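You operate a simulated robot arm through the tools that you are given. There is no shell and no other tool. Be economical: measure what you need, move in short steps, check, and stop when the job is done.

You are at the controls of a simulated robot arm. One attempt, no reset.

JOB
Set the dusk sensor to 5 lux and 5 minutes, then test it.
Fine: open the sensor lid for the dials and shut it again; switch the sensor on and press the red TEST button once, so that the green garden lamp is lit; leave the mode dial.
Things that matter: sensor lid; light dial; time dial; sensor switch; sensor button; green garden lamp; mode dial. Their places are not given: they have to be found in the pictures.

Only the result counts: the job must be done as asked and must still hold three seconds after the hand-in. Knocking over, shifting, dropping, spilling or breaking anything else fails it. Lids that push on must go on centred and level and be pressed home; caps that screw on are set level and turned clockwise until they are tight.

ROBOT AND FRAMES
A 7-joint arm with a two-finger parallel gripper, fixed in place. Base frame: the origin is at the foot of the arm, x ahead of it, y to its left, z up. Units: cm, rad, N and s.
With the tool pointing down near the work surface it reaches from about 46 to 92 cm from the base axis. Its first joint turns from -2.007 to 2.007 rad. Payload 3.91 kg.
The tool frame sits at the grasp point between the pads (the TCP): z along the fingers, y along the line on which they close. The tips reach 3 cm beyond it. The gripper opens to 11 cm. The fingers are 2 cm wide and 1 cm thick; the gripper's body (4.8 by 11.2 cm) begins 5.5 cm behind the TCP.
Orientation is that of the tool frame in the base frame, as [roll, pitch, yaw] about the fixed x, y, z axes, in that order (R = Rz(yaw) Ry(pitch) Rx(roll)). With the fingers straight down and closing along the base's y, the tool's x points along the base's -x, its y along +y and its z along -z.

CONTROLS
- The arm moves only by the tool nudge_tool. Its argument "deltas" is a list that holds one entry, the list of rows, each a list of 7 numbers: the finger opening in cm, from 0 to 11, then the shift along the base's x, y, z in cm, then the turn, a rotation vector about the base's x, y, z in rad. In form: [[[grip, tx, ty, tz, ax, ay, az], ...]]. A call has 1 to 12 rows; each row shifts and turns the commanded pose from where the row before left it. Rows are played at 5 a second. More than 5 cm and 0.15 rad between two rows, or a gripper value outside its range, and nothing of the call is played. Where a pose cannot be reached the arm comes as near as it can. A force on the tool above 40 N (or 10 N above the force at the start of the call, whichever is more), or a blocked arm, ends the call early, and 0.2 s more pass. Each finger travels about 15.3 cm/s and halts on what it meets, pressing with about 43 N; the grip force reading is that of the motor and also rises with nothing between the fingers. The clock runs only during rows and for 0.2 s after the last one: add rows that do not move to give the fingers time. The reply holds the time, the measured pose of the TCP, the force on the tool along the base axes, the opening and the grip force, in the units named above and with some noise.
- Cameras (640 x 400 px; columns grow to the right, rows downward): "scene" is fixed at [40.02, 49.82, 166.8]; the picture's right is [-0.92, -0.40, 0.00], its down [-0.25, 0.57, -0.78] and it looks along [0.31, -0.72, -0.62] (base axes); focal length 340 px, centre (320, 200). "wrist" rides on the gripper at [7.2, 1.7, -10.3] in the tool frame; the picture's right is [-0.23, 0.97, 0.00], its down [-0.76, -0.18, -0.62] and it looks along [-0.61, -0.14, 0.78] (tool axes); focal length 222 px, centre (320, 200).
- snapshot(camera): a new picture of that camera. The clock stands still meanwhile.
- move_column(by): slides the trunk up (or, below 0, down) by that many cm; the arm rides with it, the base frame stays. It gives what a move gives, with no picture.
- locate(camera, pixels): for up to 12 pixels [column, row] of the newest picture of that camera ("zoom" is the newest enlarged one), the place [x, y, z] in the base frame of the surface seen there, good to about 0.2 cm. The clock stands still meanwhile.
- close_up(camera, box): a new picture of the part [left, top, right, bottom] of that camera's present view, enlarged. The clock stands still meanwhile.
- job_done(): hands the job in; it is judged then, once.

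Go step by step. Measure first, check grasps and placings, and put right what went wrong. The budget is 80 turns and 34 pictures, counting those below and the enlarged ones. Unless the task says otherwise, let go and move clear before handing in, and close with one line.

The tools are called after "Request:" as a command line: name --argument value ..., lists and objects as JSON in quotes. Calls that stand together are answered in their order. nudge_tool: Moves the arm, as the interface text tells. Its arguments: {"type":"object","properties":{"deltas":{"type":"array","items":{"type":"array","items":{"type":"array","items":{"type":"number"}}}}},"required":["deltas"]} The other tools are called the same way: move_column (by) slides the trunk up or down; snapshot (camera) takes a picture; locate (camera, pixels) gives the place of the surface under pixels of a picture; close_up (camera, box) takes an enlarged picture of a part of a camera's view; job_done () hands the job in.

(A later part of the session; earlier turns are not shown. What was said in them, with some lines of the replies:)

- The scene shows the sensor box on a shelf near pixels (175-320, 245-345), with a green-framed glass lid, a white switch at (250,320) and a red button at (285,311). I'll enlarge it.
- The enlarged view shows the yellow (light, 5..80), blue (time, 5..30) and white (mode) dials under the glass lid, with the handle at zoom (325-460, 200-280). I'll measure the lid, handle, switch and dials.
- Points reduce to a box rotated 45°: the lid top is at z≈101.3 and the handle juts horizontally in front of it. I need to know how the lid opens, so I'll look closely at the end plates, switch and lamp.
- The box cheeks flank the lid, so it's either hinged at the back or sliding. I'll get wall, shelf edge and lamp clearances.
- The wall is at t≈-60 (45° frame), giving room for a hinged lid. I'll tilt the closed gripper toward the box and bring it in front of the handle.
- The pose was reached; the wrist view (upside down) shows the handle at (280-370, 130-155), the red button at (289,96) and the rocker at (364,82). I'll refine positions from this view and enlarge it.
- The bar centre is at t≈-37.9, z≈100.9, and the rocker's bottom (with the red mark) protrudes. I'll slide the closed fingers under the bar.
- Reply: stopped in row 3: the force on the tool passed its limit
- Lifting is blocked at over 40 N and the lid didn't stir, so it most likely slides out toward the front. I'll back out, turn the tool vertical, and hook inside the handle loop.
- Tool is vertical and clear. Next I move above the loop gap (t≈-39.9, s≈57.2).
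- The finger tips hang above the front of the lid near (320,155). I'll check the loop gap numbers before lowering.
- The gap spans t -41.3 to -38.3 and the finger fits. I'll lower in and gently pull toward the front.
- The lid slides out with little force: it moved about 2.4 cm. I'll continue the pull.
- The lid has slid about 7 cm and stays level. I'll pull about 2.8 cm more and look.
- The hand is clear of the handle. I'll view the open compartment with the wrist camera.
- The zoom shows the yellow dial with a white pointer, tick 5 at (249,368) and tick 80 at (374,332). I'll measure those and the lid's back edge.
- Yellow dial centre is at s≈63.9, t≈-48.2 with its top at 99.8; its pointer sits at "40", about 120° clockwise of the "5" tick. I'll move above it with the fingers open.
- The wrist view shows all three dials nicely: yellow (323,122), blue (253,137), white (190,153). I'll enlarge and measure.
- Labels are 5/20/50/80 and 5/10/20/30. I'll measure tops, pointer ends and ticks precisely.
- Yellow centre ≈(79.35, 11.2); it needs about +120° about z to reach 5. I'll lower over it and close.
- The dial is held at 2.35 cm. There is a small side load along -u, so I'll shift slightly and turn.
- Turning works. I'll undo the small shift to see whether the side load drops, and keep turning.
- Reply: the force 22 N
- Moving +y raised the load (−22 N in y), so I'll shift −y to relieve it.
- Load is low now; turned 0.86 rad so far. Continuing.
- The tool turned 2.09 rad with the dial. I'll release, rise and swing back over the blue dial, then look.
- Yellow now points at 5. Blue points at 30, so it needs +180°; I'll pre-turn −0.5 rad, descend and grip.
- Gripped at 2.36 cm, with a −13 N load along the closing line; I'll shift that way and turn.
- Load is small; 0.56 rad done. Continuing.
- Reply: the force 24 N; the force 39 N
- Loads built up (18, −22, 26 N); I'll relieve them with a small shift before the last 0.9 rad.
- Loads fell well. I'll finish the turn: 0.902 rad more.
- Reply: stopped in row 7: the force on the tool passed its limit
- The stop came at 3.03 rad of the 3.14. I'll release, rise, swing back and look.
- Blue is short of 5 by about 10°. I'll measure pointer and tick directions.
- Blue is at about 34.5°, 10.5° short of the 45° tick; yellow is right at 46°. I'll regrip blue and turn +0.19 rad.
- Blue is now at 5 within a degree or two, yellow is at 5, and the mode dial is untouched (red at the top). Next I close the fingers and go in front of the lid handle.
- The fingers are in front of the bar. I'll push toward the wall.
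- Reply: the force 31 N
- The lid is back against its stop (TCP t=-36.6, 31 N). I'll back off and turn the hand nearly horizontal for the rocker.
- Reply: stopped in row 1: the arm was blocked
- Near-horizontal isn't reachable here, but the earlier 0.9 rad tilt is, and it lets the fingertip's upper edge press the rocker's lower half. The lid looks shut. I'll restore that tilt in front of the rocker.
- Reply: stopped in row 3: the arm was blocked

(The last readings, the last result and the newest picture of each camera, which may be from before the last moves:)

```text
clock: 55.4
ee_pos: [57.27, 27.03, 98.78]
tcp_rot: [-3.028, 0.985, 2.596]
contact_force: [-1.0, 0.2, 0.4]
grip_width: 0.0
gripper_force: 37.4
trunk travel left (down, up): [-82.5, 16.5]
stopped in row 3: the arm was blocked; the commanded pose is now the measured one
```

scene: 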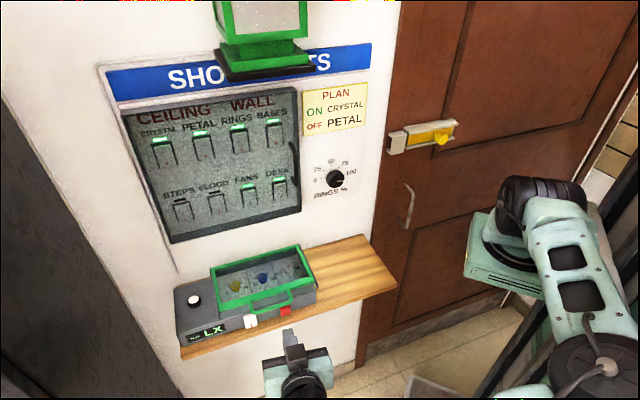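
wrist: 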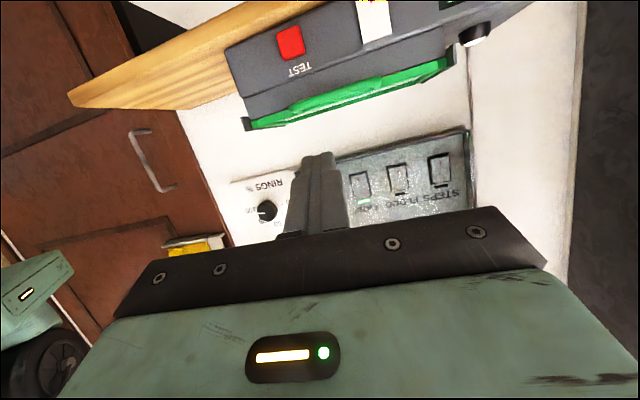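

The arm is near a joint limit close to its base. I'll move forward without turning.

Request:
nudge_tool --deltas '[[[0, 1.9, -0.8, 1, 0, 0, 0], [0, 1.9, -0.8, 1, 0, 0, 0], [0, 1.9, -0.8, 1, 0, 0, 0], [0, 1.9, -0.8, 0, 0, 0, 0], [0, 0, 0, 0, 0, 0, 0]]]'

```text
clock: 56.6
ee_pos: [64.91, 24.91, 101.89]
tcp_rot: [-3.048, 0.979, 2.596]
contact_force: [0.6, -0.1, -0.4]
grip_width: 0.0
gripper_force: 37.7
trunk travel left (down, up): [-82.5, 16.5]
```

Free again. I'll correct the orientation and line up on s=62.6.

Request:
nudge_tool --deltas '[[[0, -0.07, -0.57, -0.45, 0.046, 0.014, -0.082], [0, -0.07, -0.57, -0.45, 0.046, 0.014, -0.082], [0, 0, 0, 0, 0, 0, 0]]]'

```text
clock: 57.4
ee_pos: [64.66, 23.86, 100.85]
tcp_rot: [3.141, 0.898, 2.355]
contact_force: [0.0, 0.3, 0.2]
grip_width: 0.01
gripper_force: 37.8
trunk travel left (down, up): [-82.5, 16.5]
```

Orientation is exact. I'll descend to z=95.3 and approach the rocker to t≈-35.

Request:
nudge_tool --deltas '[[[0, 0, 0, -2.75, 0, 0, 0], [0, 0, 0, -2.75, 0, 0, 0], [0, 2.2, -2.2, 0, 0, 0, 0], [0, 2.2, -2.2, 0, 0, 0, 0], [0, 0, 0, 0, 0, 0, 0]]]'

Request:
close_up --camera "wrist" --box '[220, 40, 420, 165]'

```text
clock: 58.6
ee_pos: [69.09, 19.43, 95.57]
tcp_rot: [3.141, 0.899, 2.355]
contact_force: [-0.7, 0.2, 0.5]
grip_width: 0.0
gripper_force: 37.7
trunk travel left (down, up): [-82.5, 16.5]
```

```text
3.20 times, centred on (320, 102) of wrist
```

zoom: 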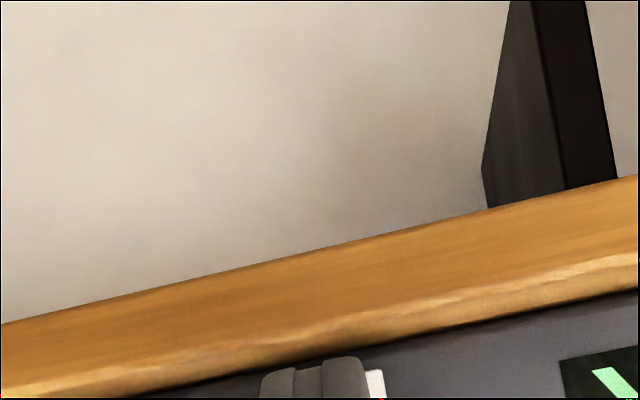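

The fingertip is in front of the rocker's lower half. I'll lower 0.3 and push slowly.

Request:
nudge_tool --deltas '[[[0, 0.42, -0.42, -0.3, 0, 0, 0], [0, 0.42, -0.42, 0, 0, 0, 0], [0, 0.25, -0.25, 0, 0, 0, 0], [0, 0.2, -0.2, 0, 0, 0, 0], [0, 0.2, -0.2, 0, 0, 0, 0], [0, 0.15, -0.15, 0, 0, 0, 0], [0, 0.15, -0.15, 0, 0, 0, 0], [0, 0, 0, 0, 0, 0, 0]]]'

```text
clock: 60.4
ee_pos: [70.66, 17.92, 95.21]
tcp_rot: [3.14, 0.9, 2.357]
contact_force: [-19.3, 11.3, 5.3]
grip_width: 0.01
gripper_force: 38.0
trunk travel left (down, up): [-82.5, 16.5]
```

Contact at 22 N with the tip edge at t≈-40.3. I'll back off and look at the rocker.

Request:
nudge_tool --deltas '[[[0, -1.5, 1.5, 0, 0, 0, 0], [0, -2.5, 2.5, 1, 0, 0, 0], [0, -1.5, 1.5, 3, 0, 0, 0], [0, 0, 0, 2.5, 0, 0, 0], [0, 0, 0, 0, 0, 0, 0]]]'

Request:
snapshot --camera "wrist"

Request:
locate --camera "wrist" --pixels '[[320, 50]]'

```text
clock: 61.6
ee_pos: [65.32, 23.24, 101.7]
tcp_rot: [-3.138, 0.902, 2.356]
contact_force: [-0.6, -0.2, 0.6]
grip_width: 0.0
gripper_force: 37.4
trunk travel left (down, up): [-82.5, 16.5]
```

```text
7 pictures are left
```

wrist: 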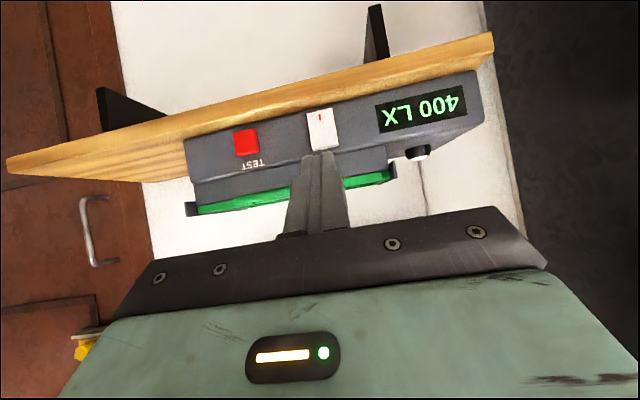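

```text
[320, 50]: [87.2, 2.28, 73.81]
```

The display now reads "400 LX", so the sensor is on. Next I line up on the red TEST button (s≈54.3, z≈94.9).

Request:
nudge_tool --deltas '[[[0, -2.93, -2.93, 0, 0, 0, 0], [0, -2.93, -2.93, 0, 0, 0, 0], [0, 0.7, -0.7, -2.8, 0, 0, 0], [0, 0.7, -0.7, -2.9, 0, 0, 0], [0, 1.5, -1.5, 0, 0, 0, 0], [0, 1.3, -1.3, 0, 0, 0, 0], [0, 0, 0, 0, 0, 0, 0]]]'

Request:
close_up --camera "scene" --box '[200, 240, 330, 330]'

```text
clock: 63.2
ee_pos: [63.66, 13.1, 95.88]
tcp_rot: [3.14, 0.9, 2.356]
contact_force: [-0.4, 0.2, 0.3]
grip_width: 0.0
gripper_force: 38.3
trunk travel left (down, up): [-82.5, 16.5]
```

```text
4.44 times, centred on (265, 285) of scene
```

zoom: 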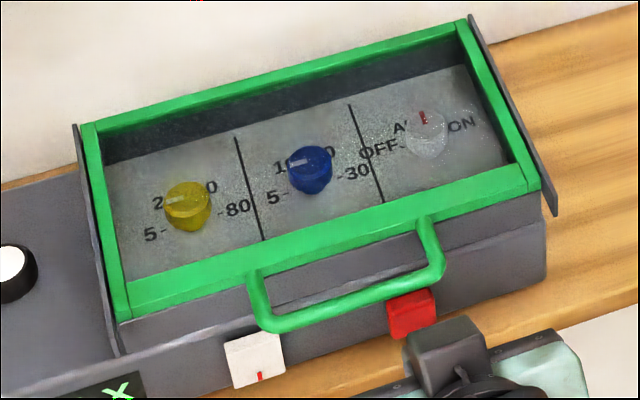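

The lid is fully shut and the fingertip faces the button (t≈-38.7). I'll press it once, slowly.

Request:
nudge_tool --deltas '[[[0, 0.42, -0.42, 0, 0, 0, 0], [0, 0.3, -0.3, 0, 0, 0, 0], [0, 0.2, -0.2, 0, 0, 0, 0], [0, 0.2, -0.2, 0, 0, 0, 0], [0, 0.15, -0.15, 0, 0, 0, 0], [0, 0, 0, 0, 0, 0, 0]]]'

Request:
snapshot --camera "scene"

```text
clock: 64.6
ee_pos: [64.94, 11.98, 95.96]
tcp_rot: [3.141, 0.9, 2.353]
contact_force: [-3.4, 4.2, -0.9]
grip_width: 0.01
gripper_force: 37.8
trunk travel left (down, up): [-82.5, 16.5]
```

```text
5 pictures are left
```

scene: 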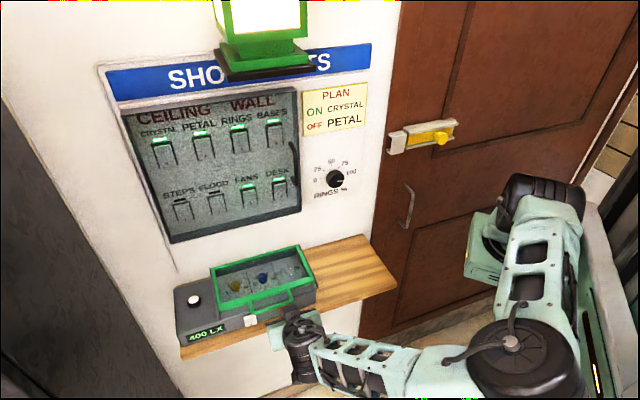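

The green lamp at the top (265,15) is now bright, so the press registered. I'll back straight off and check that it stays lit.

Request:
nudge_tool --deltas '[[[0, -1.5, 1.5, 0, 0, 0, 0], [0, -2.5, 2.5, 1, 0, 0, 0], [0, -1.5, 1.5, 3, 0, 0, 0], [0, 0, 0, 3, 0, 0, 0], [0, 0, 0, 0, 0, 0, 0], [0, 0, 0, 0, 0, 0, 0], [0, 0, 0, 0, 0, 0, 0], [0, 0, 0, 0, 0, 0, 0], [0, 0, 0, 0, 0, 0, 0]]]'

Request:
snapshot --camera "scene"

Request:
close_up --camera "scene" --box '[170, 240, 330, 340]'

```text
clock: 66.6
ee_pos: [59.56, 16.86, 102.69]
tcp_rot: [-3.128, 0.91, 2.356]
contact_force: [-0.5, 0.5, -0.2]
grip_width: 0.0
gripper_force: 37.1
trunk travel left (down, up): [-82.5, 16.5]
```

```text
4 pictures are left
```

scene: 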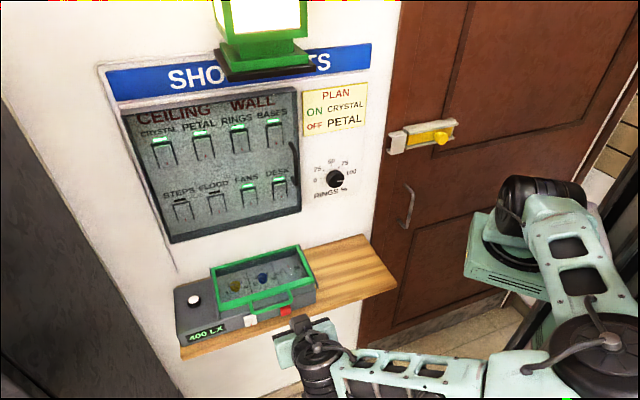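

```text
4.00 times, centred on (250, 290) of scene
```

zoom: 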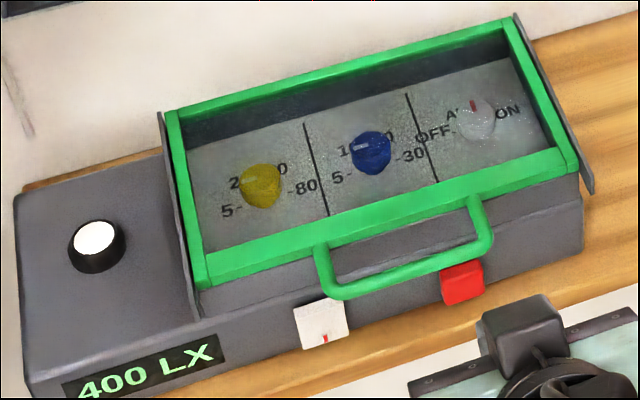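

The lamp stays lit, the lid is shut and the display is on. One last tight look at the dials to confirm the blue pointer.

Request:
close_up --camera "scene" --box '[222, 262, 286, 302]'

```text
10.00 times, centred on (254, 282) of scene
```

zoom: 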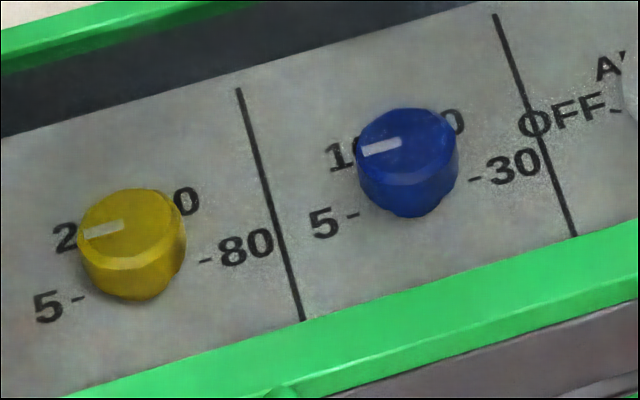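

Both pointers run parallel to their 5-tick lines (yellow slope −0.29 against −0.30, blue −0.29 against −0.29), so both dials are at 5. The hand is clear, so I'm handing in.

Request:
job_done

```text
The job is handed in.
```

The dusk sensor is set to 5 lux and 5 minutes. Its lid is shut and the sensor is on, TEST was pressed once and the green lamp is lit. I did not touch the mode dial.
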